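You operate a simulated robot arm through the tools that you are given. There is no shell and no other tool. Be economical: measure what you need, move in short steps, check, and stop when the job is done.

You are at the controls of a simulated two-armed robot. One attempt, no reset.

TASK
Pick up the small carton from the grey table with one hand, pass it to the other hand and put it on the front table. Set down upright: small carton.
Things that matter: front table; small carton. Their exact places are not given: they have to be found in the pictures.

Only the result counts: the job must be done as asked and must still hold three seconds after the hand-in. Knocking over, shifting, dropping, spilling or breaking anything else fails it.

THE ROBOT
Two 7-joint arms with two-finger parallel grippers on one trunk, on a base that drives. Base frame: it is fixed to the floor where the robot stands at the start and does not move with it; the origin is under the middle of the robot, x ahead of it, y to its left, z up; the surface under the hand at the start is at about z = 750. Units: mm, rad, N and s.
The left shoulder is at the start at [50, 187, 1010], the right one opposite. With the tool pointing down near the work surface each hand reaches from about 100 to 660 mm from the robot's upright axis, wherever it stands, measured 20 degrees to its own side. Places, roughly: front table [700, 2600, 800]. Payload 3.43 kg a hand.
Tool frame (each hand has its own): the origin (TCP) lies between the finger pads and is the grasp point; the fingertips stand 30 mm ahead of it; z points along the fingers, y is the line along which they close. The gripper opens to 94 mm. The fingers are 28 mm wide and 10 mm thick; the gripper's body (50 by 96 mm) begins 55 mm behind the TCP.
Orientation is told as [roll, pitch, yaw] about the base's x, y, z axes, in that order, counted from this pose: with the fingers straight down and closing along the base's y, the tool's x points along the base's -x, its y along +y and its z along -z.

THE INTERFACE
- The arms move only by the tool apply_moves. It takes "left_rows", "right_rows" or both (then of equal length, played together; a hand with none holds still); each is a list of rows, each a list of 7 numbers: the shift along the tool's x, y, z in mm, then the turn, a rotation vector about the tool's x, y, z in rad, then the opening, from 0 (shut) to 1 (fully open). In form: [[tx, ty, tz, ax, ay, az, claw], ...]. A call has 1 to 20 rows; each row shifts and turns the commanded pose from where the row before left it, along the tool's axes as they then stand. Rows are played at 5 a second. More than 50 mm and 0.15 rad between two rows, or a gripper value outside its range, and nothing of the call is played. Where a pose cannot be reached the arm comes as near as it can. A force on the tool above 40 N (or 10 N above the force at the start of the call, whichever is more), or a blocked arm, ends the call early, and 0.2 s more pass. Each finger travels about 153 mm/s and halts on what it meets, pressing with about 31 N; the grip force reading is that of the motor and also rises with nothing between the fingers. The clock runs only during rows and for 0.2 s after the last one: add rows that do not move to give the fingers time. It gives the time, the measured TCP pose, the force on the tool (base axes), the opening and the grip force at its end, in the units of the frame above (readings bear some noise), with the torque about the TCP (base axes, N m) and any sound that the robot's microphone picked up.
- Cameras (640 x 400 px; columns grow to the right, rows downward): "scene" is now at [138.5, 45.1, 1189.9]; the picture's right is [0.48, -0.88, 0.00], its down [-0.36, -0.20, -0.91] and it looks along [0.80, 0.44, -0.41] (base axes); focal length 249 px, centre (320, 200). "left" rides on the left gripper at [76, -14, -102] in its tool frame; the picture's right is [0.18, 0.98, 0.00], its down [-0.75, 0.14, -0.64] and it looks along [-0.63, 0.12, 0.77] (tool axes); focal length 243 px, centre (320, 200). "right" rides on the right gripper at [76, 14, -102] in its tool frame; the picture's right is [-0.18, 0.98, 0.00], its down [-0.75, -0.14, -0.64] and it looks along [-0.63, -0.12, 0.77] (tool axes); focal length 243 px, centre (320, 200).
- capture(camera): a new picture of that camera. It takes no simulated time.
- move_column(by): slides the trunk up (or, below 0, down) by that many mm; the arms and the scene camera ride with it, the base frame stays. It gives what a move gives, with no picture.
- steer(legs): drives the robot by 1 to 6 legs, each [ahead, left, turn to the left] in mm, mm and rad, along the robot's own axes; the way and the turn of a leg run together, so that a leg with both is an arc; at most 1500 mm and 3.142 rad a leg. The arms and the cameras ride along, it lands a little off, and it stops where it bumps. It gives what a move gives.
- turn_head(pan, tilt): turns the head with the scene camera to pan (to the left, within 1.396 rad either way) and tilt (down, from -0.506 to 1.204), counted from straight ahead of the robot. It gives what a move gives.
- measure_at(camera, pixels): for up to 12 pixels [column, row] of the newest picture of that camera ("zoom" is the newest enlarged one), the place [x, y, z] in the base frame of the surface seen there, good to about 2 mm. It takes no simulated time.
- inspect(camera, box): a new picture of the part [left, top, right, bottom] of that camera's present view, enlarged. It takes no simulated time.
- finish_job(): hands the job in; it is judged then, once.

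Work in short steps. Measure before you move; look again where a grasp or a placing could have gone wrong, and mend it. You have 80 turns and 70 pictures in all, those below and enlarged ones among them. Open the grippers and draw the arms clear of the work before you hand the job in, unless the task says otherwise; then end with one line.

The tools are called after "Request:" by a JSON object that holds its "fn" and its "kwargs". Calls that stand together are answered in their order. apply_moves: Moves the arms, as the interface text tells. Its arguments: {"type":"object","properties":{"left_rows":{"type":"array","items":{"type":"array","items":{"type":"number"}}},"right_rows":{"type":"array","items":{"type":"array","items":{"type":"number"}}}},"required":[]} The other tools are called the same way: move_column (by) slides the trunk up or down; steer (legs) drives the base; turn_head (pan, tilt) turns the head that bears the scene camera; capture (camera) takes a picture; measure_at (camera, pixels) gives the place of the surface under pixels of a picture; inspect (camera, box) takes an enlarged picture of a part of a camera's view; finish_job () hands the job in.

At the start:

```text
time: 0.0
left_position: [356.0, 329.3, 1047.2]
left_tcp_rot: [0.0, 0.0, 0.0]
left_ft_force: [-0.5, -0.2, -0.5]
left_moment: [0.01, -0.01, -0.01]
left_grip_width: 93.8
left_grasp_force: 0.2
right_position: [404.8, 8.5, 1061.2]
right_tcp_rot: [-0.001, 0.001, -0.002]
right_ft_force: [0.0, 0.1, -0.7]
right_moment: [-0.03, 0.01, 0.01]
right_grip_width: 94.2
right_grasp_force: 0.1
trunk travel left (down, up): [-225.0, 207.0]
robot x, y, heading: [-1.0, 0.4, -0.004]
head pan, tilt: [0.503, 0.421]
```

scene: 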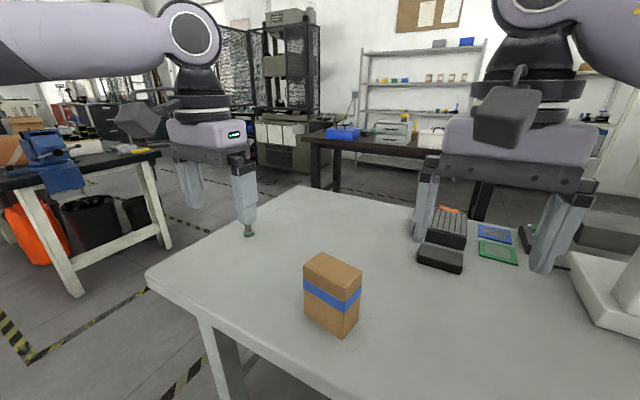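
right: 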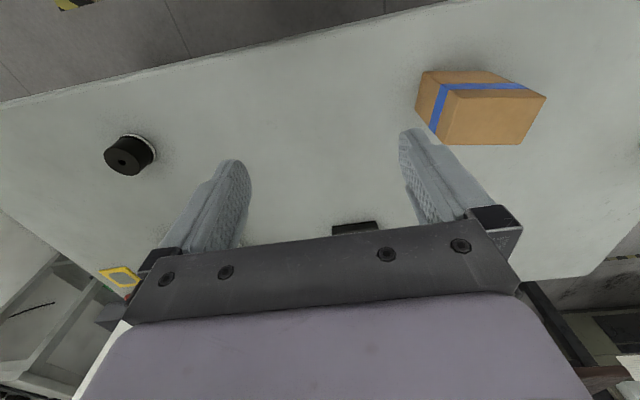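
left: 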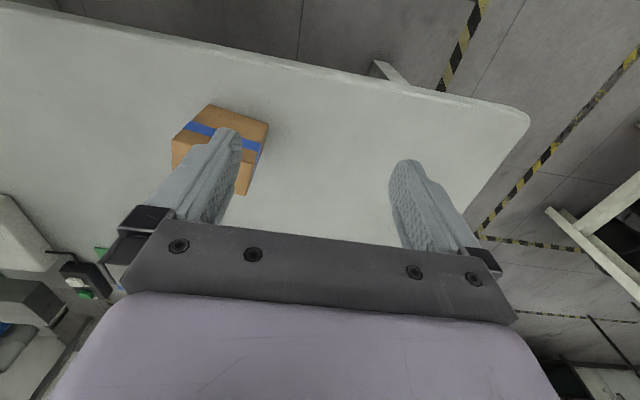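

The carton stands at about (333,295) in the scene picture; I measure its corners, the table, and look at possible front table.

Request:
{"fn": "measure_at", "kwargs": {"camera": "scene", "pixels": [[323, 256], [306, 265], [345, 287], [360, 270], [344, 332], [306, 312], [359, 315], [290, 330], [333, 270], [155, 275], [300, 190], [85, 165]]}}

Request:
{"fn": "turn_head", "kwargs": {"pan": 1.3, "tilt": 0.3}}

Request:
{"fn": "capture", "kwargs": {"camera": "scene"}}

```text
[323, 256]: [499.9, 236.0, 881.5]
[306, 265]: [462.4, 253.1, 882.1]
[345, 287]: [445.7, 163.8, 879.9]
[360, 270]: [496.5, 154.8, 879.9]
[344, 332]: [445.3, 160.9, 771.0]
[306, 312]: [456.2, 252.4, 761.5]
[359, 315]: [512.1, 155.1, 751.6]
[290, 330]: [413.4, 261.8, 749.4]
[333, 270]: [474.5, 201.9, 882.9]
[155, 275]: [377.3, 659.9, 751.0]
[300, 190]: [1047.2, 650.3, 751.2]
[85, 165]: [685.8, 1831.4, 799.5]
```

```text
time: 1.1
left_position: [354.9, 329.2, 1049.4]
left_tcp_rot: [0.0, -0.001, 0.0]
left_ft_force: [-0.6, -0.3, 0.0]
left_moment: [-0.02, 0.01, -0.03]
left_grip_width: 94.2
left_grasp_force: 0.0
right_position: [402.6, 9.1, 1061.0]
right_tcp_rot: [-0.001, 0.001, 0.0]
right_ft_force: [0.0, -0.4, 0.2]
right_moment: [0.01, -0.01, 0.0]
right_grip_width: 94.1
right_grasp_force: 0.1
trunk travel left (down, up): [-225.0, 207.0]
robot x, y, heading: [-2.6, -1.2, 0.001]
head pan, tilt: [1.3, 0.3]
```

```text
66 pictures are left
```

scene: 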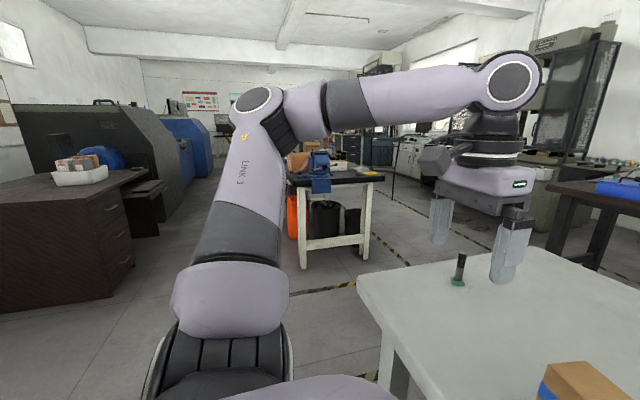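

The vise bench at (340,180) could be the front table; I measure it and obstacles nearby, and look at the work area with the head turned to the right.

Request:
{"fn": "measure_at", "kwargs": {"camera": "scene", "pixels": [[300, 184], [345, 184], [383, 177], [340, 165], [320, 185], [457, 285], [460, 260], [50, 200], [118, 175]]}}

Request:
{"fn": "inspect", "kwargs": {"camera": "scene", "box": [260, 120, 420, 280]}}

Request:
{"fn": "measure_at", "kwargs": {"camera": "right", "pixels": [[130, 150], [105, 155], [152, 155], [355, 228], [424, 73], [545, 98], [482, 71], [522, 143], [450, 95], [438, 143]]}}

Request:
{"fn": "turn_head", "kwargs": {"pan": 0.0, "tilt": 0.75}}

Request:
{"fn": "capture", "kwargs": {"camera": "scene"}}

```text
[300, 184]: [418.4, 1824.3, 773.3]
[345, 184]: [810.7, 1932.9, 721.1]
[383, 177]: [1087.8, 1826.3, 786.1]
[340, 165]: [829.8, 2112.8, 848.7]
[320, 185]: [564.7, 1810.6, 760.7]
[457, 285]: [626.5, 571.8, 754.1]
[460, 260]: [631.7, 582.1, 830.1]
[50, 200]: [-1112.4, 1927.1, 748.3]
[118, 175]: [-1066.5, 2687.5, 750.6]
```

```text
2.50 times, centred on (340, 200) of scene
```

zoom: 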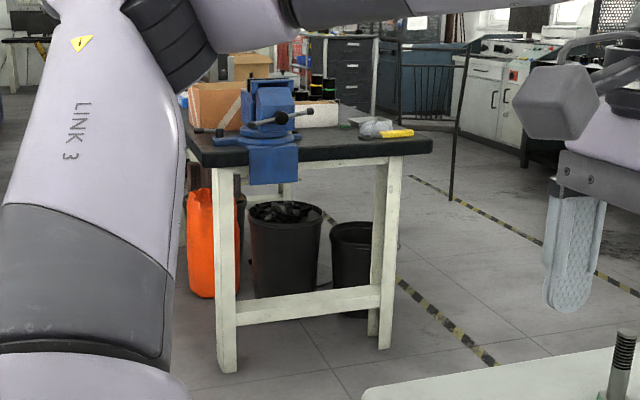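

```text
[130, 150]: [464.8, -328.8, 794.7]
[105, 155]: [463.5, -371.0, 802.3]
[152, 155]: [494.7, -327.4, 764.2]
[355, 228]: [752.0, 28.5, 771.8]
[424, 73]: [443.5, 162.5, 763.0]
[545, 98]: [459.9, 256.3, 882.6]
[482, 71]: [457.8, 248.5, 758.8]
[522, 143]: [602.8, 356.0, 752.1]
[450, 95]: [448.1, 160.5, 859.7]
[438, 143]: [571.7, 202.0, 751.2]
```

```text
time: 2.6
left_position: [355.7, 329.1, 1048.7]
left_tcp_rot: [-0.001, 0.001, 0.0]
left_ft_force: [-1.0, 0.5, 0.9]
left_moment: [0.0, 0.01, 0.0]
left_grip_width: 94.0
left_grasp_force: 0.1
right_position: [403.1, 8.3, 1061.0]
right_tcp_rot: [0.001, -0.001, -0.001]
right_ft_force: [0.1, -0.1, 0.4]
right_moment: [-0.01, 0.0, 0.0]
right_grip_width: 94.2
right_grasp_force: 0.0
trunk travel left (down, up): [-225.0, 207.0]
robot x, y, heading: [-0.7, 1.0, -0.004]
head pan, tilt: [0.0, 0.75]
```

```text
64 pictures are left
```

scene: 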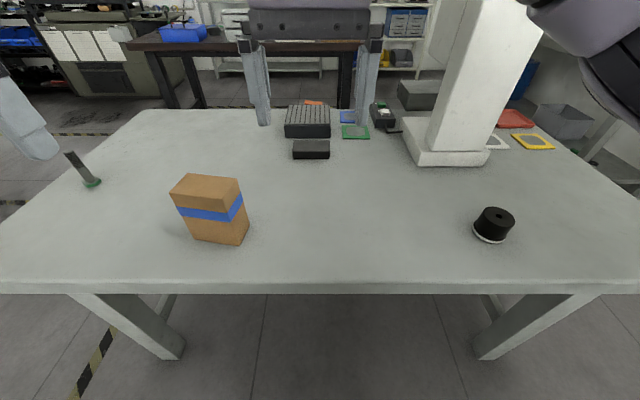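

Work area is clear around the carton (puck is at y −330, post at y 580). I turn both hands about their tool z by 1.74 rad (right also will then tilt) so they close across the carton's short side.

Request:
{"fn": "apply_moves", "kwargs": {"right_rows": [[0, 0, 0, 0, 0, 0.145, 1], [0, 0, 0, 0, 0, 0.145, 1], [0, 0, 0, 0, 0, 0.145, 1], [0, 0, 0, 0, 0, 0.145, 1], [0, 0, 0, 0, 0, 0.145, 1], [0, 0, 0, 0, 0, 0.145, 1], [0, 0, 0, 0, 0, 0.145, 1], [0, 0, 0, 0, 0, 0.145, 1], [0, 0, 0, 0, 0, 0.145, 1], [0, 0, 0, 0, 0, 0.145, 1], [0, 0, 0, 0, 0, 0.145, 1], [0, 0, 0, 0, 0, 0.145, 1], [0, 0, 0, 0, 0, 0, 1]], "left_rows": [[0, 10, 0, 0, 0, 0, 1], [0, 10, 0, 0, 0, 0.145, 1], [0, 0, 0, 0, 0, 0.145, 1], [0, 0, 0, 0, 0, 0.145, 1], [0, 0, 0, 0, 0, 0.145, 1], [0, 0, 0, 0, 0, 0.145, 1], [0, 0, 0, 0, 0, 0.145, 1], [0, 0, 0, 0, 0, 0.145, 1], [0, 0, 0, 0, 0, 0.145, 1], [0, 0, 0, 0, 0, 0.145, 1], [0, 0, 0, 0, 0, 0.145, 1], [0, 0, 0, 0, 0, 0.145, 1], [0, 0, 0, 0, 0, 0.145, 1]]}}

Request:
{"fn": "measure_at", "kwargs": {"camera": "scene", "pixels": [[188, 175], [239, 180], [173, 193], [228, 204], [206, 188], [246, 232], [241, 243], [195, 238]]}}

```text
time: 5.4
left_position: [356.0, 349.0, 1048.6]
left_tcp_rot: [0.001, 0.001, -1.744]
left_ft_force: [0.1, -0.6, -0.3]
left_moment: [-0.04, -0.01, -0.02]
left_grip_width: 93.8
left_grasp_force: 0.1
right_position: [403.0, 8.0, 1061.6]
right_tcp_rot: [0.0, 0.0, -1.742]
right_ft_force: [0.0, 0.1, 0.1]
right_moment: [-0.03, 0.02, 0.01]
right_grip_width: 94.1
right_grasp_force: 0.1
trunk travel left (down, up): [-225.0, 207.0]
robot x, y, heading: [3.5, -3.7, -0.002]
head pan, tilt: [0.0, 0.75]
```

```text
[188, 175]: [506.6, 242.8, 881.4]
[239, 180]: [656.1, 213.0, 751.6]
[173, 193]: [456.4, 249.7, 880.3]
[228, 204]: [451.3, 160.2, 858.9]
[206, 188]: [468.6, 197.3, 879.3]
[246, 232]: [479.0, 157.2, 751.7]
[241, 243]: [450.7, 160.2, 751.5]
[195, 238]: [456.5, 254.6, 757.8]
```

Both hands turned well; now I tilt the right hand about its tool y so the fingers point to +y and slightly down.

Request:
{"fn": "apply_moves", "kwargs": {"right_rows": [[0, 0, 0, 0, 0.146, 0, 1], [0, 0, 0, 0, 0.146, 0, 1], [0, 0, 0, 0, 0.146, 0, 1], [0, 0, 0, 0, 0.146, 0, 1], [0, 0, 0, 0, 0.146, 0, 1], [0, 0, 0, 0, 0.146, 0, 1], [0, 0, 0, 0, 0.146, 0, 1], [0, 0, 0, 0, 0.146, 0, 1], [0, 0, 0, 0, 0, 0, 1]]}}

Request:
{"fn": "capture", "kwargs": {"camera": "right"}}

Request:
{"fn": "capture", "kwargs": {"camera": "scene"}}

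```text
time: 7.4
left_position: [356.2, 347.6, 1047.3]
left_tcp_rot: [0.0, 0.002, -1.74]
left_ft_force: [0.5, 0.3, 0.7]
left_moment: [-0.02, 0.01, -0.01]
left_grip_width: 93.9
left_grasp_force: 0.0
right_position: [403.1, 8.6, 1060.5]
right_tcp_rot: [0.0, 1.173, -1.741]
right_ft_force: [0.4, 0.6, -0.4]
right_moment: [-0.01, -0.03, 0.0]
right_grip_width: 94.0
right_grasp_force: 0.0
trunk travel left (down, up): [-225.0, 207.0]
robot x, y, heading: [0.5, -1.0, -0.002]
head pan, tilt: [0.0, 0.75]
```

```text
63 pictures are left
```

right: 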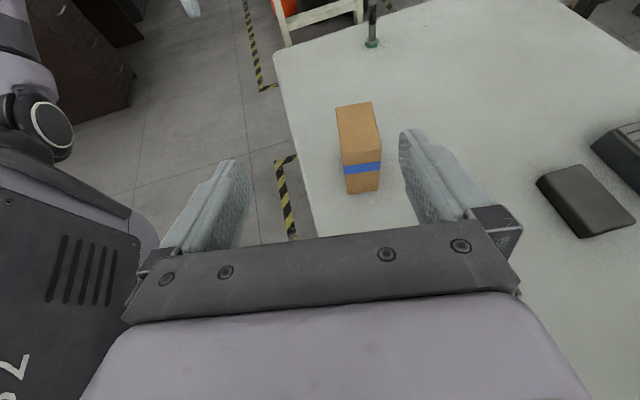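

```text
62 pictures are left
```

scene: 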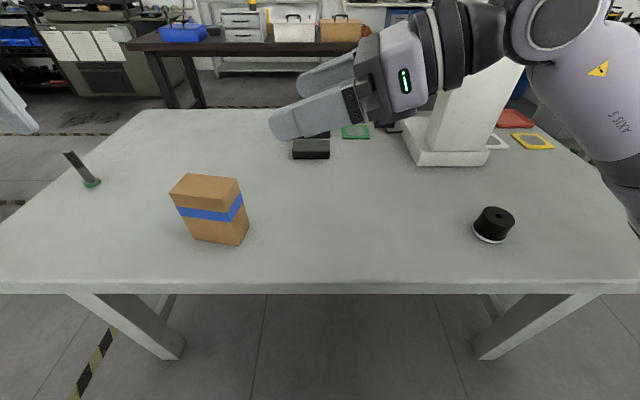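

Right hand is tilted as wanted. I move it to a standoff about 130 mm behind the grasp point (target TCP ≈ [473,188,810]).

Request:
{"fn": "apply_moves", "kwargs": {"right_rows": [[-26.4, 6.5, 23.7, 0, 0, 0, 1], [-26.4, 6.5, 23.7, 0, 0, 0, 1], [-26.4, 6.5, 23.7, 0, 0, 0, 1], [-26.4, 6.5, 23.7, 0, 0, 0, 1], [-26.4, 6.5, 23.7, 0, 0, 0, 1], [-26.2, 6.4, 23.5, 0, 0, 0, 1], [0, 0, 0, 0, 0, 0, 1]]}}

Request:
{"fn": "capture", "kwargs": {"camera": "right"}}

Request:
{"fn": "capture", "kwargs": {"camera": "scene"}}

Request:
{"fn": "measure_at", "kwargs": {"camera": "right", "pixels": [[320, 120], [310, 60], [340, 60]]}}

```text
time: 9.0
left_position: [355.9, 348.6, 1049.1]
left_tcp_rot: [0.0, -0.001, -1.74]
left_ft_force: [0.2, 0.1, -0.2]
left_moment: [0.01, 0.02, -0.04]
left_grip_width: 94.0
left_grasp_force: 0.1
right_position: [453.6, 69.9, 859.2]
right_tcp_rot: [0.001, 1.167, -1.74]
right_ft_force: [-0.4, -0.2, -0.6]
right_moment: [0.01, -0.02, 0.0]
right_grip_width: 93.8
right_grasp_force: 0.1
trunk travel left (down, up): [-225.0, 207.0]
robot x, y, heading: [3.0, 3.7, 0.003]
head pan, tilt: [0.0, 0.75]
```

```text
61 pictures are left
```

right: 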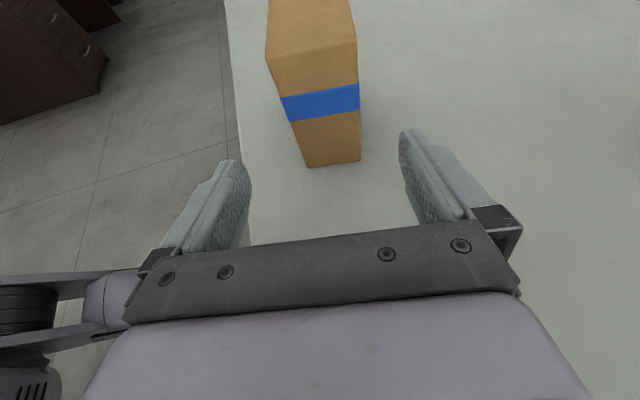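

```text
60 pictures are left
```

scene: 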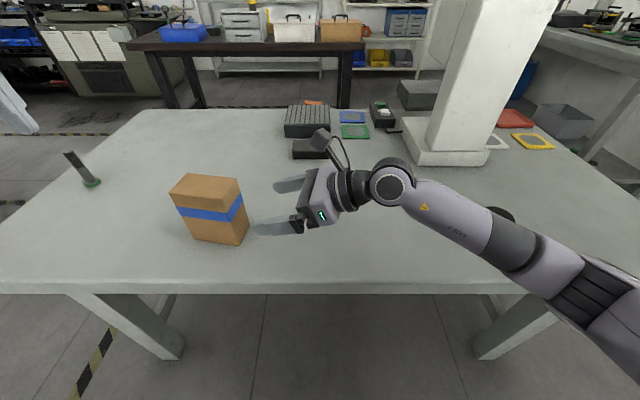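

```text
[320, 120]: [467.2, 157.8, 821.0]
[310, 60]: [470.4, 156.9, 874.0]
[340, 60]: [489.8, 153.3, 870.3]
```

The carton end face is between the fingers' lines; I measure its edges to centre before sliding in.

Request:
{"fn": "measure_at", "kwargs": {"camera": "right", "pixels": [[293, 120], [358, 105], [304, 155], [358, 150], [280, 92], [355, 78], [272, 60], [340, 158]]}}

```text
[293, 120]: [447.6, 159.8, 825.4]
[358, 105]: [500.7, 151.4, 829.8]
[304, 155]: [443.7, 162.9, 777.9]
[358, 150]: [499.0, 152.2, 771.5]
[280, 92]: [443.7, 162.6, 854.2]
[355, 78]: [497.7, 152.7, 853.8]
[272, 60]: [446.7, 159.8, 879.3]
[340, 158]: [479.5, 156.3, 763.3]
```

Centre line needs +3 mm in tool y; I slide in 130 mm and close the gripper.

Request:
{"fn": "apply_moves", "kwargs": {"right_rows": [[0.6, 3.1, 26, 0, 0, 0, 1], [0.6, 0, 26, 0, 0, 0, 1], [0.6, 0, 26, 0, 0, 0, 1], [0, 0, 26, 0, 0, 0, 1], [0, 0, 26, 0, 0, 0, 1], [0, 0, 0, 0, 0, 0, 1]]}}

Request:
{"fn": "capture", "kwargs": {"camera": "right"}}

Request:
{"fn": "capture", "kwargs": {"camera": "scene"}}

```text
time: 10.4
left_position: [356.3, 349.3, 1049.2]
left_tcp_rot: [0.001, 0.0, -1.74]
left_ft_force: [0.0, 0.6, -0.1]
left_moment: [-0.02, 0.05, -0.01]
left_grip_width: 94.1
left_grasp_force: 0.0
right_position: [476.5, 189.7, 809.5]
right_tcp_rot: [0.0, 1.171, -1.74]
right_ft_force: [0.6, -0.6, 0.2]
right_moment: [0.02, 0.03, 0.02]
right_grip_width: 94.0
right_grasp_force: 0.1
trunk travel left (down, up): [-225.0, 207.0]
robot x, y, heading: [1.2, 1.8, -0.0]
head pan, tilt: [0.0, 0.75]
```

```text
59 pictures are left
```

right: 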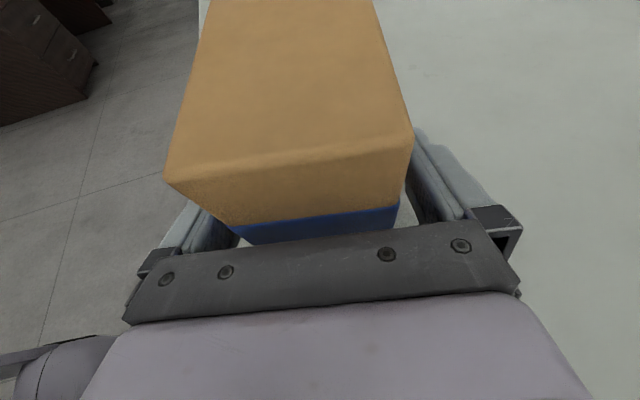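

```text
58 pictures are left
```

scene: 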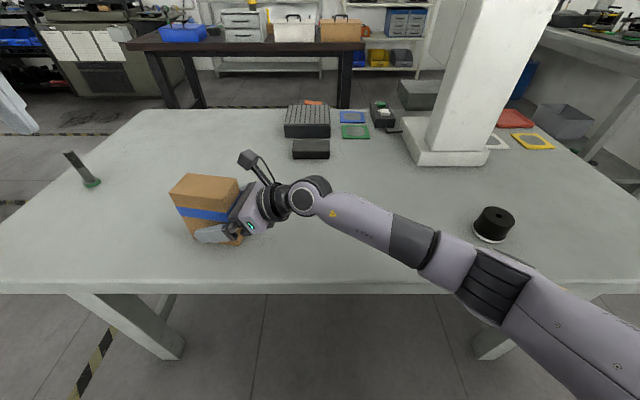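

The carton is between the fingers; I close the right gripper slowly enough to see the width.

Request:
{"fn": "apply_moves", "kwargs": {"right_rows": [[0, 0, 0, 0, 0, 0, 0.7], [0, 0, 0, 0, 0, 0, 0.6], [0, 0, 0, 0, 0, 0, 0.5], [0, 0, 0, 0, 0, 0, 0.3], [0, 0, 0, 0, 0, 0, 0.0], [0, 0, 0, 0, 0, 0, 0.0], [0, 0, 0, 0, 0, 0, 0.0]]}}

```text
time: 12.0
left_position: [354.6, 348.2, 1049.0]
left_tcp_rot: [0.0, 0.0, -1.741]
left_ft_force: [-0.1, 0.7, -0.7]
left_moment: [0.0, -0.05, 0.03]
left_grip_width: 94.1
left_grasp_force: 0.0
right_position: [475.5, 188.4, 810.9]
right_tcp_rot: [0.001, 1.17, -1.74]
right_ft_force: [0.4, -0.1, 0.6]
right_moment: [0.04, -0.08, -0.02]
right_grip_width: 64.1
right_grasp_force: 31.3
trunk travel left (down, up): [-225.0, 207.0]
robot x, y, heading: [-1.4, 2.5, -0.001]
head pan, tilt: [0.0, 0.75]
```

Gripped at 64 mm with 31 N. I lift straight up by 100 mm.

Request:
{"fn": "apply_moves", "kwargs": {"right_rows": [[9.2, 0, -3.9, 0, 0, 0, 0], [18.4, 0, -7.8, 0, 0, 0, 0], [18.4, 0, -7.8, 0, 0, 0, 0], [18.4, 0, -7.8, 0, 0, 0, 0], [18.4, 0, -7.8, 0, 0, 0, 0], [9.2, 0, -3.9, 0, 0, 0, 0], [0, 0, 0, 0, 0, 0, 0]]}}

Request:
{"fn": "capture", "kwargs": {"camera": "scene"}}

Request:
{"fn": "capture", "kwargs": {"camera": "right"}}

Request:
{"fn": "capture", "kwargs": {"camera": "left"}}

```text
time: 13.6
left_position: [356.5, 348.5, 1047.0]
left_tcp_rot: [0.0, 0.0, -1.74]
left_ft_force: [0.6, 0.3, 0.1]
left_moment: [0.01, 0.01, 0.02]
left_grip_width: 94.0
left_grasp_force: 0.1
right_position: [476.6, 187.5, 910.2]
right_tcp_rot: [0.0, 1.17, -1.739]
right_ft_force: [-0.5, -1.1, -1.3]
right_moment: [-0.06, -0.05, 0.0]
right_grip_width: 64.0
right_grasp_force: 31.2
trunk travel left (down, up): [-225.0, 207.0]
robot x, y, heading: [-1.7, -2.7, -0.002]
head pan, tilt: [0.0, 0.75]
```

```text
57 pictures are left
```

scene: 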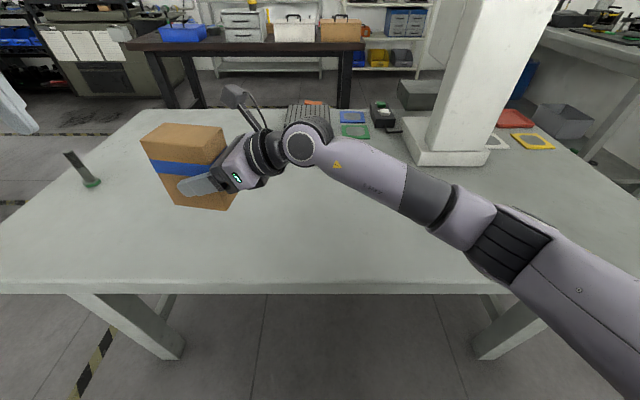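

```text
56 pictures are left
```

right: 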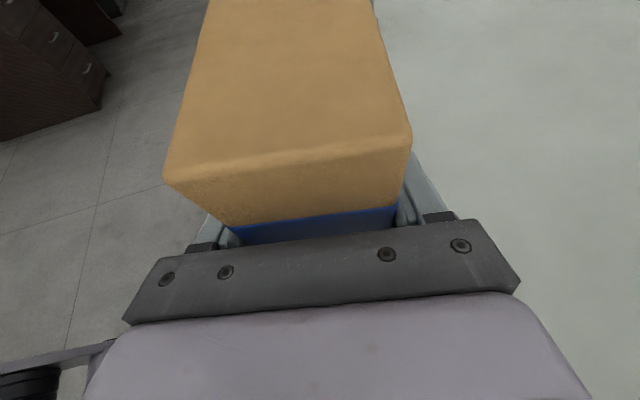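

```text
55 pictures are left
```

left: 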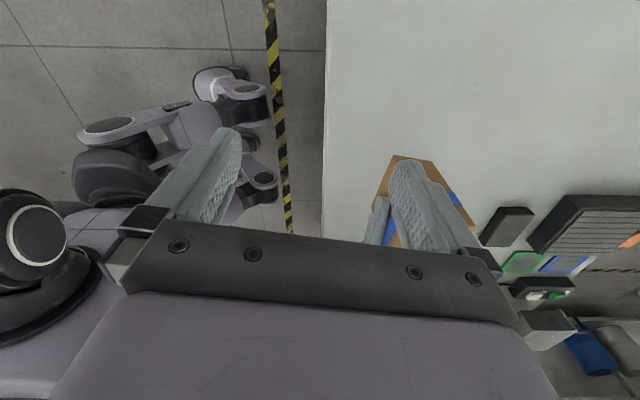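

The carton is lifted level. I measure its top to plan the left hand's grasp.

Request:
{"fn": "measure_at", "kwargs": {"camera": "scene", "pixels": [[167, 125], [143, 141], [220, 129], [200, 154], [185, 140], [178, 206], [220, 207], [150, 145], [203, 150]]}}

Request:
{"fn": "measure_at", "kwargs": {"camera": "right", "pixels": [[170, 180], [408, 140], [290, 100], [240, 220], [395, 200], [215, 10], [370, 10]]}}

```text
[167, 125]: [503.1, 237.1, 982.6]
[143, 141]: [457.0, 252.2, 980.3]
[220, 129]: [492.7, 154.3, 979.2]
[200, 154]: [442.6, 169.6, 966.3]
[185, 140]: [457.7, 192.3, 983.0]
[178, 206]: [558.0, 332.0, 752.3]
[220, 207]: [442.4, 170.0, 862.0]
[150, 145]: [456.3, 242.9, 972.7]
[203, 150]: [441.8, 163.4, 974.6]
```

```text
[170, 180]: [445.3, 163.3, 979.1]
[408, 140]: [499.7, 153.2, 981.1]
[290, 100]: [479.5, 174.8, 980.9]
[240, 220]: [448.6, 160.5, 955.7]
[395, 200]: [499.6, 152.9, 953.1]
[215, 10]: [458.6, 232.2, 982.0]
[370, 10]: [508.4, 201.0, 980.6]
```

Top centre is ≈[475,204,981]. I move the left hand over the carton's left half at z ≈1075.

Request:
{"fn": "apply_moves", "kwargs": {"left_rows": [[0, 0, -27, 0, 0, 0, 1], [-21, 28.4, 0, 0, 0, 0, 1], [-21, 28.4, 0, 0, 0, 0, 1], [-21, 28.4, 0, 0, 0, 0, 1], [-21, 28.4, 0, 0, 0, 0, 1], [-21, 28.2, 0, 0, 0, 0, 1], [0, 0, 0, 0, 0, 0, 1]]}}

Request:
{"fn": "capture", "kwargs": {"camera": "scene"}}

Request:
{"fn": "capture", "kwargs": {"camera": "left"}}

```text
time: 15.2
left_position: [474.1, 228.8, 1073.4]
left_tcp_rot: [0.002, 0.0, -1.738]
left_ft_force: [0.6, 0.2, 0.6]
left_moment: [0.0, 0.03, 0.0]
left_grip_width: 93.8
left_grasp_force: 0.0
left hand out of reach, approached as far as the arm can: row 6
right_position: [477.8, 187.2, 910.2]
right_tcp_rot: [-0.001, 1.168, -1.741]
right_ft_force: [-0.1, 1.2, -0.9]
right_moment: [-0.03, 0.02, 0.04]
right_grip_width: 64.0
right_grasp_force: 30.4
trunk travel left (down, up): [-225.0, 207.0]
robot x, y, heading: [-3.2, 3.3, 0.003]
head pan, tilt: [0.0, 0.75]
```

```text
54 pictures are left
```

scene: 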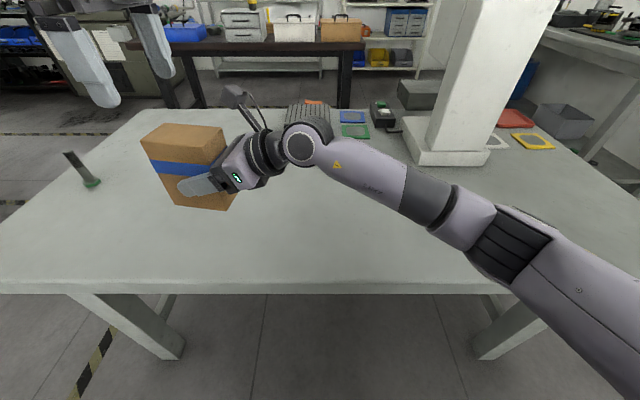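

```text
53 pictures are left
```

left: 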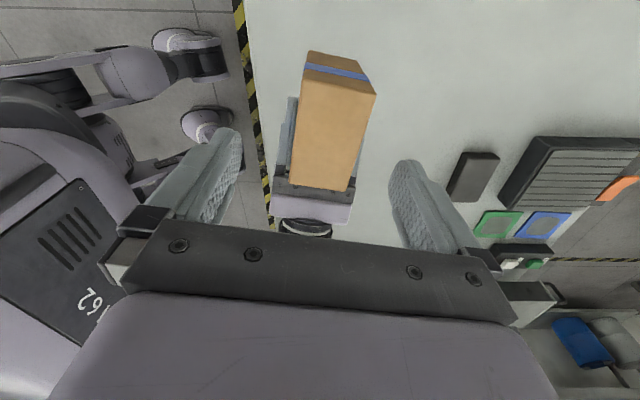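

The left arm was just short of reach, so I shift both hands together ~80 mm toward the robot.

Request:
{"fn": "apply_moves", "kwargs": {"left_rows": [[1.5, -20.5, 0, 0, 0, 0, 1], [1.5, -20.5, 0, 0, 0, 0, 1], [1.5, -20.5, 0, 0, 0, 0, 1], [1.5, -20.5, 0, 0, 0, 0, 1], [0, 0, 0, 0, 0, 0, 1]], "right_rows": [[0.6, -20.5, 1.4, 0, 0, 0, 0], [0.6, -20.5, 1.4, 0, 0, 0, 0], [0.6, -20.5, 1.4, 0, 0, 0, 0], [0.6, -20.5, 1.4, 0, 0, 0, 0], [0, 0, 0, 0, 0, 0, 0]]}}

Request:
{"fn": "capture", "kwargs": {"camera": "scene"}}

Request:
{"fn": "capture", "kwargs": {"camera": "left"}}

Request:
{"fn": "capture", "kwargs": {"camera": "right"}}

```text
time: 16.4
left_position: [393.4, 248.2, 1073.4]
left_tcp_rot: [0.0, 0.001, -1.741]
left_ft_force: [-0.4, 0.0, 1.2]
left_moment: [0.01, -0.02, 0.0]
left_grip_width: 94.0
left_grasp_force: 0.1
right_position: [396.0, 209.0, 910.6]
right_tcp_rot: [0.0, 1.169, -1.744]
right_ft_force: [0.2, 0.3, -2.4]
right_moment: [-0.06, 0.05, -0.01]
right_grip_width: 63.8
right_grasp_force: 31.5
trunk travel left (down, up): [-225.0, 207.0]
robot x, y, heading: [-2.4, -4.5, -0.002]
head pan, tilt: [0.0, 0.75]
```

```text
52 pictures are left
```

scene: 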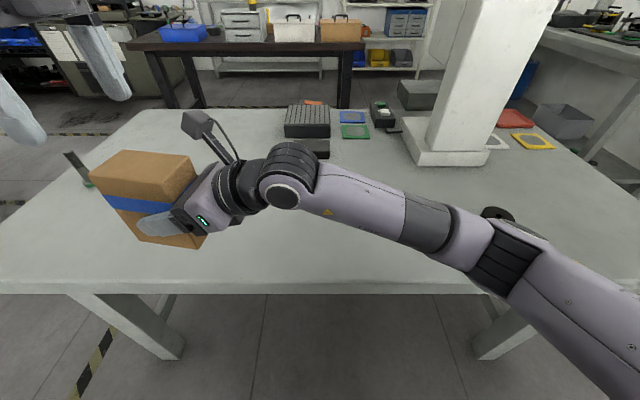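

```text
51 pictures are left
```

left: 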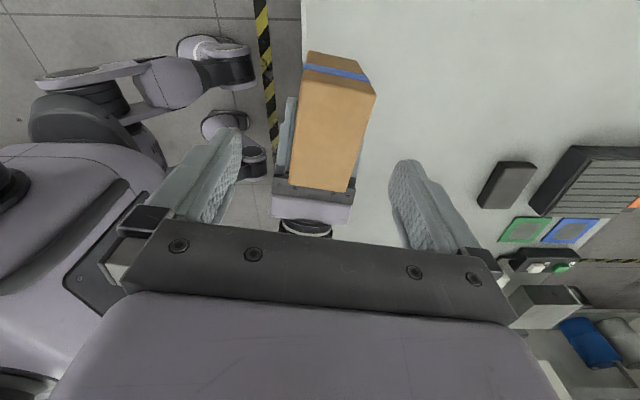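

```text
50 pictures are left
```

right: 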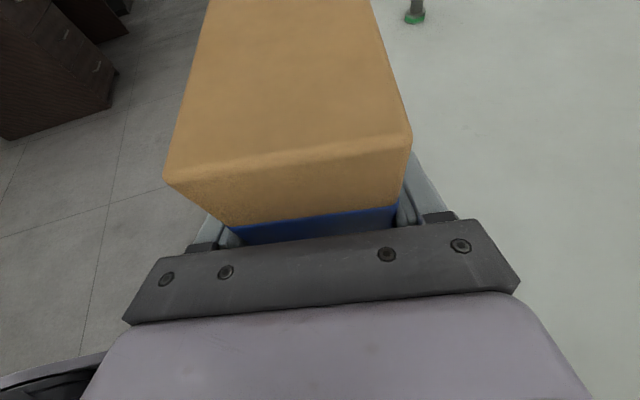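

I measure the carton top in the left picture (corners near (305,78),(375,95),(290,185),(348,190)).

Request:
{"fn": "measure_at", "kwargs": {"camera": "left", "pixels": [[306, 84], [372, 98], [292, 180], [347, 187], [328, 135], [303, 110], [362, 130]]}}

```text
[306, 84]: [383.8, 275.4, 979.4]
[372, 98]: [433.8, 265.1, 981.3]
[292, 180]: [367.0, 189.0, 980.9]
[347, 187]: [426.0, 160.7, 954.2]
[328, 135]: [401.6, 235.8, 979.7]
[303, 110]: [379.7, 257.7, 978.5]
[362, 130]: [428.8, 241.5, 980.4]
```

Target for the left TCP is ≈[402,243,959]. I correct sideways while high, then descend.

Request:
{"fn": "apply_moves", "kwargs": {"left_rows": [[-3.7, 9.4, 0, 0, 0, 0, 1], [0, 0, 25, 0, 0, 0, 1], [0, 0, 20, 0, 0, 0, 1], [0, 0, 0, 0, 0, 0, 1]]}}

Request:
{"fn": "capture", "kwargs": {"camera": "left"}}

```text
time: 17.4
left_position: [401.1, 242.9, 1026.7]
left_tcp_rot: [0.002, -0.001, -1.74]
left_ft_force: [-1.3, -0.7, -0.3]
left_moment: [-0.01, 0.0, 0.01]
left_grip_width: 94.0
left_grasp_force: 0.2
right_position: [395.7, 208.2, 910.8]
right_tcp_rot: [0.0, 1.169, -1.741]
right_ft_force: [0.3, -0.1, -1.2]
right_moment: [-0.04, -0.01, 0.04]
right_grip_width: 64.2
right_grasp_force: 30.9
trunk travel left (down, up): [-225.0, 207.0]
robot x, y, heading: [0.9, 0.3, 0.003]
head pan, tilt: [0.0, 0.75]
```

```text
49 pictures are left
```

left: 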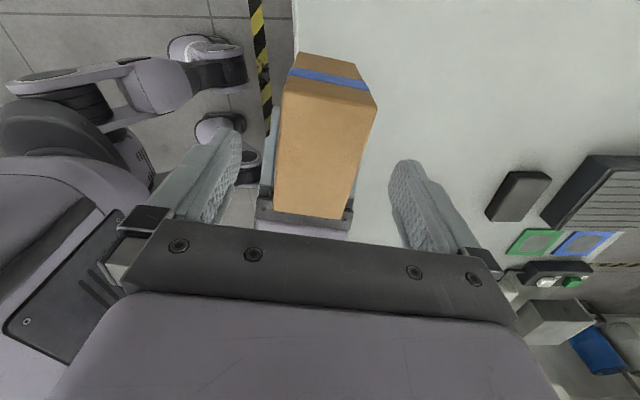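

Well centred between the fingers; I descend 67 mm to z ≈960.

Request:
{"fn": "apply_moves", "kwargs": {"left_rows": [[0, 0, 20, 0, 0, 0, 1], [0, 0, 20, 0, 0, 0, 1], [0, 0, 15, 0, 0, 0, 1], [0, 0, 12, 0, 0, 0, 1], [0, 0, 0, 0, 0, 0, 1]]}}

Request:
{"fn": "capture", "kwargs": {"camera": "left"}}

Request:
{"fn": "capture", "kwargs": {"camera": "scene"}}

```text
time: 18.6
left_position: [400.1, 243.5, 960.4]
left_tcp_rot: [0.0, 0.0, -1.74]
left_ft_force: [0.2, 0.3, 0.3]
left_moment: [-0.01, 0.0, 0.0]
left_grip_width: 93.9
left_grasp_force: 0.0
right_position: [395.1, 207.9, 911.0]
right_tcp_rot: [-0.001, 1.171, -1.742]
right_ft_force: [-0.1, 1.5, -1.6]
right_moment: [-0.01, 0.0, -0.04]
right_grip_width: 64.0
right_grasp_force: 30.6
trunk travel left (down, up): [-225.0, 207.0]
robot x, y, heading: [0.9, 0.1, -0.001]
head pan, tilt: [0.0, 0.75]
```

```text
48 pictures are left
```

left: 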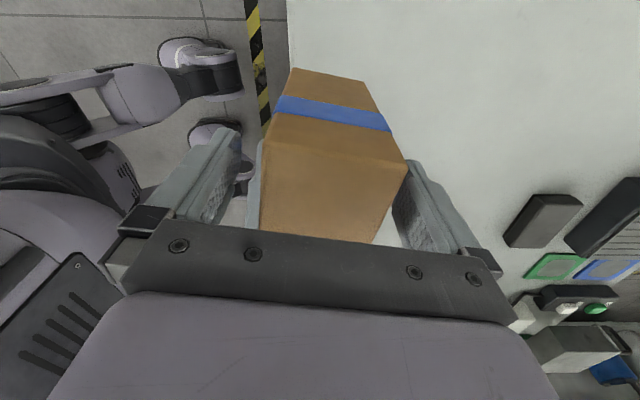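

```text
47 pictures are left
```

scene: 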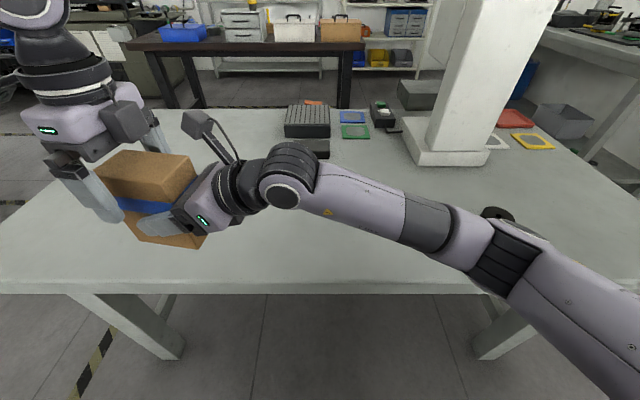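

I check the centring by measuring carton side edges and finger inner faces in the left picture.

Request:
{"fn": "measure_at", "kwargs": {"camera": "left", "pixels": [[268, 160], [401, 170], [264, 200], [390, 205], [264, 220], [384, 222], [230, 180], [418, 200]]}}

```text
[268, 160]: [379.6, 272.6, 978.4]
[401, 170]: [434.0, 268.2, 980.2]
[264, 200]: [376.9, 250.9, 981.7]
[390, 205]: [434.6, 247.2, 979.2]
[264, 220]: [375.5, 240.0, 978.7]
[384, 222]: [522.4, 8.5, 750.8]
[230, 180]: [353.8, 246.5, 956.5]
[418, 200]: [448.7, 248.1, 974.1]
```

Carton is 4 mm off toward +y_tool; I shift the left hand by 4 mm and close it.

Request:
{"fn": "apply_moves", "kwargs": {"left_rows": [[0, 4, 0, 0, 0, 0, 1], [0, 0, 0, 0, 0, 0, 0.8], [0, 0, 0, 0, 0, 0, 0.72], [0, 0, 0, 0, 0, 0, 0.66], [0, 0, 0, 0, 0, 0, 0.6], [0, 0, 0, 0, 0, 0, 0.3], [0, 0, 0, 0, 0, 0, 0], [0, 0, 0, 0, 0, 0, 0]]}}

Request:
{"fn": "capture", "kwargs": {"camera": "left"}}

```text
time: 20.4
left_position: [404.9, 242.5, 959.4]
left_tcp_rot: [-0.002, -0.001, -1.742]
left_ft_force: [-16.3, 1.4, -0.5]
left_moment: [-0.08, 0.17, -0.31]
left_grip_width: 64.0
left_grasp_force: 31.1
right_position: [397.6, 207.7, 909.7]
right_tcp_rot: [0.001, 1.168, -1.744]
right_ft_force: [16.2, -0.9, -2.0]
right_moment: [0.07, 0.64, -0.29]
right_grip_width: 64.2
right_grasp_force: 31.0
trunk travel left (down, up): [-225.0, 207.0]
robot x, y, heading: [2.3, -0.5, -0.002]
head pan, tilt: [0.0, 0.75]
```

```text
46 pictures are left
```

left: 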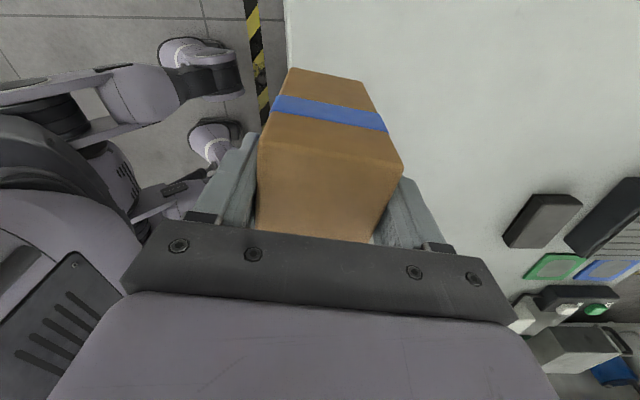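

Both hands hold it with a 16 N side load; I relax by shifting the left −2 mm, then open the right gripper.

Request:
{"fn": "apply_moves", "kwargs": {"left_rows": [[0, -2, 0, 0, 0, 0, 0], [0, 0, 0, 0, 0, 0, 0], [0, 0, 0, 0, 0, 0, 0], [0, 0, 0, 0, 0, 0, 0], [0, 0, 0, 0, 0, 0, 0], [0, 0, 0, 0, 0, 0, 0]], "right_rows": [[0, 0, 0, 0, 0, 0, 0], [0, 0, 0, 0, 0, 0, 0], [0, 0, 0, 0, 0, 0, 0.75], [0, 0, 0, 0, 0, 0, 0.85], [0, 0, 0, 0, 0, 0, 1], [0, 0, 0, 0, 0, 0, 1]]}}

Request:
{"fn": "capture", "kwargs": {"camera": "right"}}

```text
time: 21.8
left_position: [403.6, 243.1, 959.7]
left_tcp_rot: [-0.001, -0.002, -1.739]
left_ft_force: [-0.9, 0.2, -1.2]
left_moment: [-0.02, -0.04, -0.02]
left_grip_width: 64.0
left_grasp_force: 31.4
right_position: [395.6, 207.4, 911.4]
right_tcp_rot: [-0.002, 1.169, -1.74]
right_ft_force: [0.2, -0.1, -0.2]
right_moment: [-0.02, 0.02, -0.01]
right_grip_width: 94.1
right_grasp_force: 0.1
trunk travel left (down, up): [-225.0, 207.0]
robot x, y, heading: [-3.0, 0.2, -0.0]
head pan, tilt: [0.0, 0.75]
```

```text
45 pictures are left
```

right: 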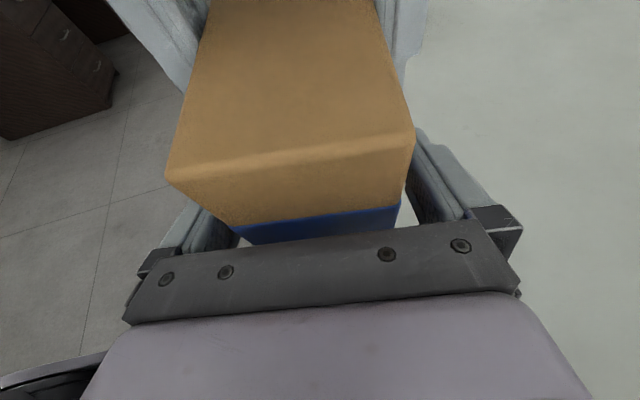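

Left hand alone holds it. I withdraw the right hand axially by 150 mm, then check.

Request:
{"fn": "apply_moves", "kwargs": {"right_rows": [[0, 0, -20, 0, 0, 0, 1], [0, 0, -30, 0, 0, 0, 1], [0, 0, -30, 0, 0, 0, 1], [0, 0, -35, 0, 0, 0, 1], [0, 0, -35, 0, 0, 0, 1], [0, 0, 0, 0, 0, 0, 1]]}}

Request:
{"fn": "capture", "kwargs": {"camera": "scene"}}

Request:
{"fn": "measure_at", "kwargs": {"camera": "scene", "pixels": [[300, 282], [500, 282], [90, 282], [320, 330]]}}

```text
time: 23.2
left_position: [402.6, 243.2, 959.8]
left_tcp_rot: [-0.001, 0.0, -1.74]
left_ft_force: [0.0, 0.4, -0.5]
left_moment: [0.01, 0.04, 0.0]
left_grip_width: 64.1
left_grasp_force: 31.0
right_position: [373.7, 71.2, 968.5]
right_tcp_rot: [-0.003, 1.167, -1.742]
right_ft_force: [-0.4, 0.1, 0.6]
right_moment: [0.0, 0.01, 0.02]
right_grip_width: 93.8
right_grasp_force: 0.0
trunk travel left (down, up): [-225.0, 207.0]
robot x, y, heading: [-2.0, 1.3, 0.001]
head pan, tilt: [0.0, 0.75]
```

```text
44 pictures are left
```

scene: 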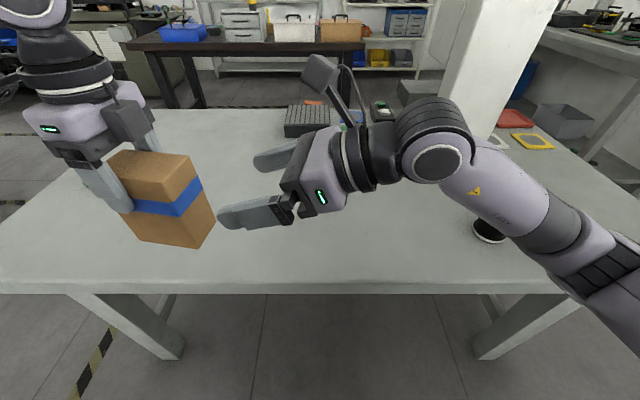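

```text
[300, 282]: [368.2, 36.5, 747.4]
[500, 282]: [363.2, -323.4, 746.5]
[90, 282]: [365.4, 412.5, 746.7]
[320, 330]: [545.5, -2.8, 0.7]
```

Handover done. I raise the trunk 150 mm, back off the grey table 200 mm, turn left 90° and look at the bench.

Request:
{"fn": "move_column", "kwargs": {"by": 150}}

Request:
{"fn": "steer", "kwargs": {"legs": [[-200, 0, 0], [0, 0, 1.571]]}}

Request:
{"fn": "turn_head", "kwargs": {"pan": 0, "tilt": 0.45}}

Request:
{"fn": "capture", "kwargs": {"camera": "scene"}}

```text
time: 24.9
left_position: [403.2, 244.8, 1109.6]
left_tcp_rot: [0.001, -0.001, -1.741]
left_ft_force: [-0.1, -0.3, -1.8]
left_moment: [0.02, 0.0, -0.04]
left_grip_width: 64.0
left_grasp_force: 31.4
right_position: [373.2, 72.0, 1118.4]
right_tcp_rot: [-0.002, 1.17, -1.743]
right_ft_force: [-0.4, 0.9, 0.7]
right_moment: [-0.02, 0.02, -0.04]
right_grip_width: 94.0
right_grasp_force: 0.1
trunk travel left (down, up): [-375.0, 57.0]
robot x, y, heading: [2.7, -0.6, -0.001]
head pan, tilt: [0.0, 0.75]
```

```text
time: 30.3
left_position: [-436.0, 403.8, 1109.4]
left_tcp_rot: [-0.001, 0.002, -0.18]
left_ft_force: [0.6, -0.1, -1.7]
left_moment: [-0.01, 0.02, 0.0]
left_grip_width: 64.2
left_grasp_force: 31.0
right_position: [-264.5, 374.6, 1119.2]
right_tcp_rot: [0.0, 1.17, -0.181]
right_ft_force: [-0.2, -0.2, -0.2]
right_moment: [0.02, 0.01, 0.0]
right_grip_width: 93.7
right_grasp_force: 0.0
trunk travel left (down, up): [-375.0, 57.0]
robot x, y, heading: [-194.1, 1.6, 1.557]
head pan, tilt: [0.0, 0.75]
```

```text
time: 31.1
left_position: [-435.3, 406.3, 1109.8]
left_tcp_rot: [0.001, 0.0, -0.179]
left_ft_force: [-1.2, 0.3, -1.7]
left_moment: [0.0, 0.03, -0.01]
left_grip_width: 64.1
left_grasp_force: 31.2
right_position: [-264.7, 374.7, 1120.0]
right_tcp_rot: [-0.001, 1.169, -0.183]
right_ft_force: [-0.3, 0.1, 0.9]
right_moment: [-0.01, 0.01, 0.0]
right_grip_width: 94.2
right_grasp_force: 0.1
trunk travel left (down, up): [-375.0, 57.0]
robot x, y, heading: [-196.3, 3.0, 1.561]
head pan, tilt: [0.0, 0.45]
```

```text
43 pictures are left
```

scene: 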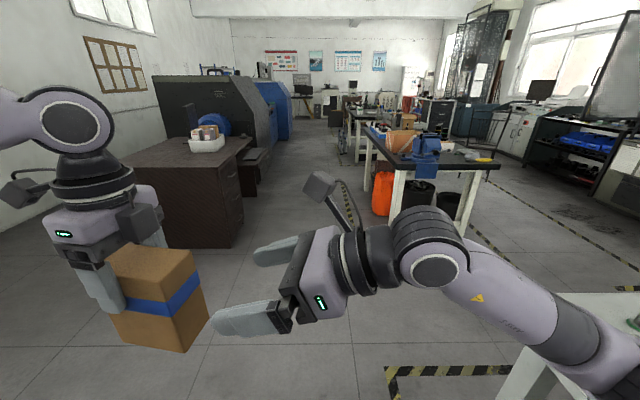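

The long vise bench (end edge at y≈1825) is the front table. I drive ahead 1150 mm, then strafe right 900 mm, to look at its top.

Request:
{"fn": "steer", "kwargs": {"legs": [[1150, 0, 0], [0, -900, 0]]}}

Request:
{"fn": "turn_head", "kwargs": {"pan": 0, "tilt": 0.45}}

Request:
{"fn": "capture", "kwargs": {"camera": "scene"}}

```text
time: 44.9
left_position: [481.8, 1546.3, 1110.9]
left_tcp_rot: [0.0, -0.001, -0.179]
left_ft_force: [0.5, 0.5, -1.1]
left_moment: [0.03, 0.01, -0.02]
left_grip_width: 64.0
left_grasp_force: 30.8
right_position: [651.1, 1515.2, 1118.9]
right_tcp_rot: [-0.002, 1.169, -0.179]
right_ft_force: [-0.2, 0.1, -0.1]
right_moment: [0.0, -0.02, -0.02]
right_grip_width: 94.0
right_grasp_force: 0.1
trunk travel left (down, up): [-375.0, 57.0]
robot x, y, heading: [716.6, 1139.3, 1.563]
head pan, tilt: [0.0, 0.45]
```

```text
time: 45.5
left_position: [481.2, 1546.3, 1109.5]
left_tcp_rot: [0.0, 0.001, -0.18]
left_ft_force: [-0.4, -0.6, -1.5]
left_moment: [0.0, 0.03, 0.02]
left_grip_width: 64.1
left_grasp_force: 31.1
right_position: [653.2, 1515.6, 1117.9]
right_tcp_rot: [-0.002, 1.168, -0.18]
right_ft_force: [0.5, 0.6, 0.2]
right_moment: [-0.04, -0.01, -0.01]
right_grip_width: 93.9
right_grasp_force: 0.1
trunk travel left (down, up): [-375.0, 57.0]
robot x, y, heading: [718.1, 1141.5, 1.564]
head pan, tilt: [0.0, 0.45]
```

```text
42 pictures are left
```

scene: 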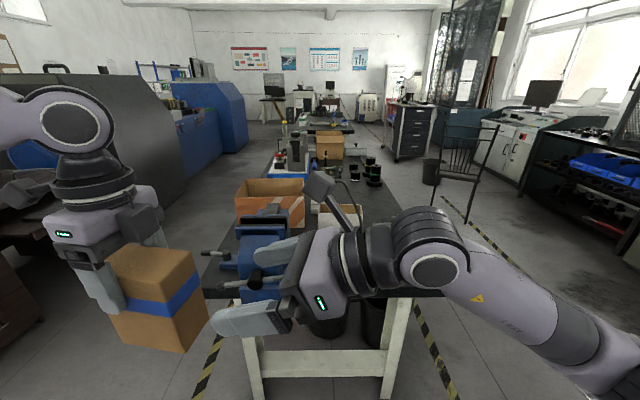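

The right arm hides the bench top; I draw the right hand a further 200 mm to the right and look again.

Request:
{"fn": "apply_moves", "kwargs": {"right_rows": [[0, 0, -40, 0, 0, 0, 1], [0, 0, -40, 0, 0, 0, 1], [0, 0, -40, 0, 0, 0, 1], [0, 0, -40, 0, 0, 0, 1], [0, 0, -40, 0, 0, 0, 1], [0, 0, 0, 0, 0, 0, 1]]}}

Request:
{"fn": "turn_head", "kwargs": {"pan": 0, "tilt": 0.6}}

Request:
{"fn": "capture", "kwargs": {"camera": "scene"}}

```text
time: 46.9
left_position: [481.9, 1547.3, 1108.4]
left_tcp_rot: [0.0, -0.001, -0.178]
left_ft_force: [-0.7, 0.0, -2.0]
left_moment: [-0.02, 0.03, 0.0]
left_grip_width: 64.4
left_grasp_force: 30.7
right_position: [835.7, 1483.0, 1197.2]
right_tcp_rot: [-0.002, 1.168, -0.18]
right_ft_force: [-0.7, 0.0, -1.0]
right_moment: [0.03, 0.03, -0.03]
right_grip_width: 94.4
right_grasp_force: 0.0
trunk travel left (down, up): [-375.0, 57.0]
robot x, y, heading: [726.2, 1143.2, 1.565]
head pan, tilt: [0.0, 0.45]
```

```text
time: 47.6
left_position: [480.8, 1547.0, 1109.9]
left_tcp_rot: [0.0, 0.001, -0.179]
left_ft_force: [0.0, 0.1, -1.3]
left_moment: [-0.03, 0.02, -0.01]
left_grip_width: 64.1
left_grasp_force: 31.3
right_position: [834.8, 1482.5, 1196.3]
right_tcp_rot: [0.001, 1.17, -0.181]
right_ft_force: [-0.3, -0.8, 1.0]
right_moment: [-0.01, -0.01, 0.02]
right_grip_width: 94.0
right_grasp_force: 0.1
trunk travel left (down, up): [-375.0, 57.0]
robot x, y, heading: [724.9, 1140.9, 1.557]
head pan, tilt: [0.0, 0.6]
```

```text
41 pictures are left
```

scene: 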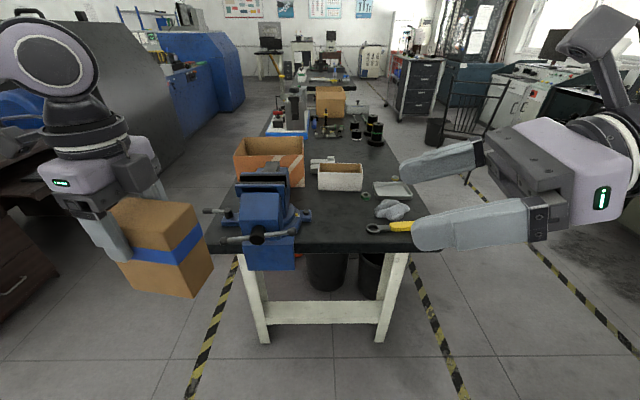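

Now the bench top is visible; free patch around (340,220) between vise and the yellow tool. I zoom and measure it.

Request:
{"fn": "inspect", "kwargs": {"camera": "scene", "box": [200, 140, 440, 290]}}

Request:
{"fn": "measure_at", "kwargs": {"camera": "scene", "pixels": [[320, 250], [340, 220], [340, 200], [365, 230], [313, 220], [302, 212], [380, 210], [425, 245], [215, 245], [370, 195], [340, 188], [290, 240]]}}

```text
2.67 times, centred on (320, 215) of scene
```

zoom: 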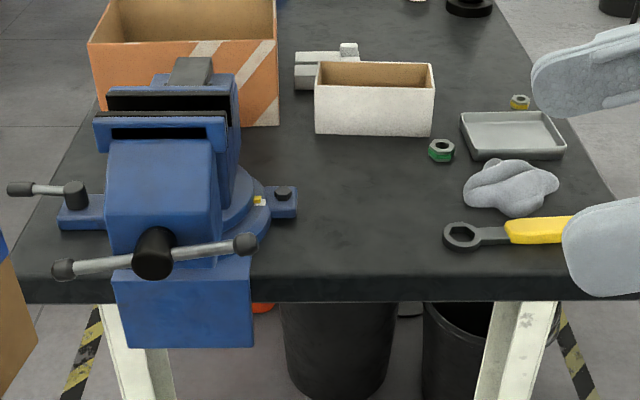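

```text
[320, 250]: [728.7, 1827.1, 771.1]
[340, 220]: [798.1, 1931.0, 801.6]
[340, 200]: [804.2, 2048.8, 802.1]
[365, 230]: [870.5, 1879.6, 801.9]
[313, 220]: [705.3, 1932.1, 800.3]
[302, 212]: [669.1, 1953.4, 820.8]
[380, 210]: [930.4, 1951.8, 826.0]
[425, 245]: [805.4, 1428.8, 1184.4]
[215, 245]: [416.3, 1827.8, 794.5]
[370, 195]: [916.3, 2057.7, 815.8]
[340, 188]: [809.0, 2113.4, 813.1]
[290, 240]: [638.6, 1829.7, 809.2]
```

Free patch is x 700–860, y 1840–2080 at z≈801. I look to the right to check room for the right arm before strafing, and measure the vise top.

Request:
{"fn": "measure_at", "kwargs": {"camera": "scene", "pixels": [[265, 175], [275, 162], [292, 231], [306, 215], [300, 140], [372, 230], [392, 205], [323, 185]]}}

Request:
{"fn": "turn_head", "kwargs": {"pan": -1.1, "tilt": 0.5}}

Request:
{"fn": "capture", "kwargs": {"camera": "scene"}}

```text
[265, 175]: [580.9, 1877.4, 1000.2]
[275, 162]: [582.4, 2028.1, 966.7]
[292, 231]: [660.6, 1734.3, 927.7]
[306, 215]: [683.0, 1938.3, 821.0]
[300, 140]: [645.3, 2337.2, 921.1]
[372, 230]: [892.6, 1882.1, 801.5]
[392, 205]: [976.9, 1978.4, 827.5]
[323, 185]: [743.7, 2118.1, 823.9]
```

```text
time: 48.9
left_position: [481.5, 1547.2, 1109.4]
left_tcp_rot: [-0.001, -0.001, -0.179]
left_ft_force: [0.4, 0.2, -1.5]
left_moment: [0.0, 0.04, 0.02]
left_grip_width: 64.0
left_grasp_force: 30.9
right_position: [835.2, 1483.0, 1197.3]
right_tcp_rot: [-0.002, 1.17, -0.181]
right_ft_force: [0.4, -0.2, 0.2]
right_moment: [-0.02, 0.0, -0.01]
right_grip_width: 93.7
right_grasp_force: 0.1
trunk travel left (down, up): [-375.0, 57.0]
robot x, y, heading: [719.3, 1140.0, 1.562]
head pan, tilt: [-1.1, 0.499]
```

```text
39 pictures are left
```

scene: 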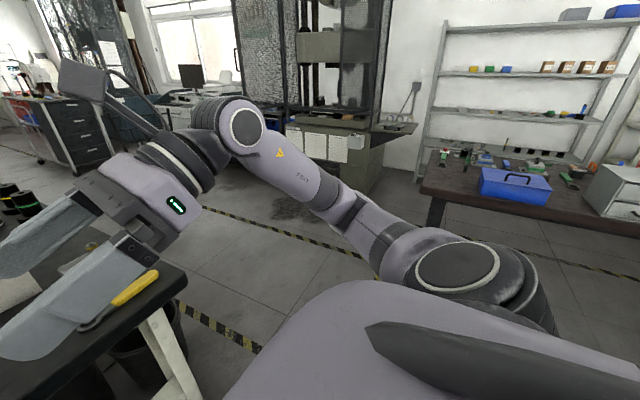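

I measure the dark table at right (430,190) to confirm clearance.

Request:
{"fn": "measure_at", "kwargs": {"camera": "scene", "pixels": [[428, 192], [540, 215], [310, 210], [245, 125], [436, 225]]}}

```text
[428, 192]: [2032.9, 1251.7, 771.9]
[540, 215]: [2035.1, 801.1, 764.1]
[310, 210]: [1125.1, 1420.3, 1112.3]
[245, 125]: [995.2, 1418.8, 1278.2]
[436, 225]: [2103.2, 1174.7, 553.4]
```

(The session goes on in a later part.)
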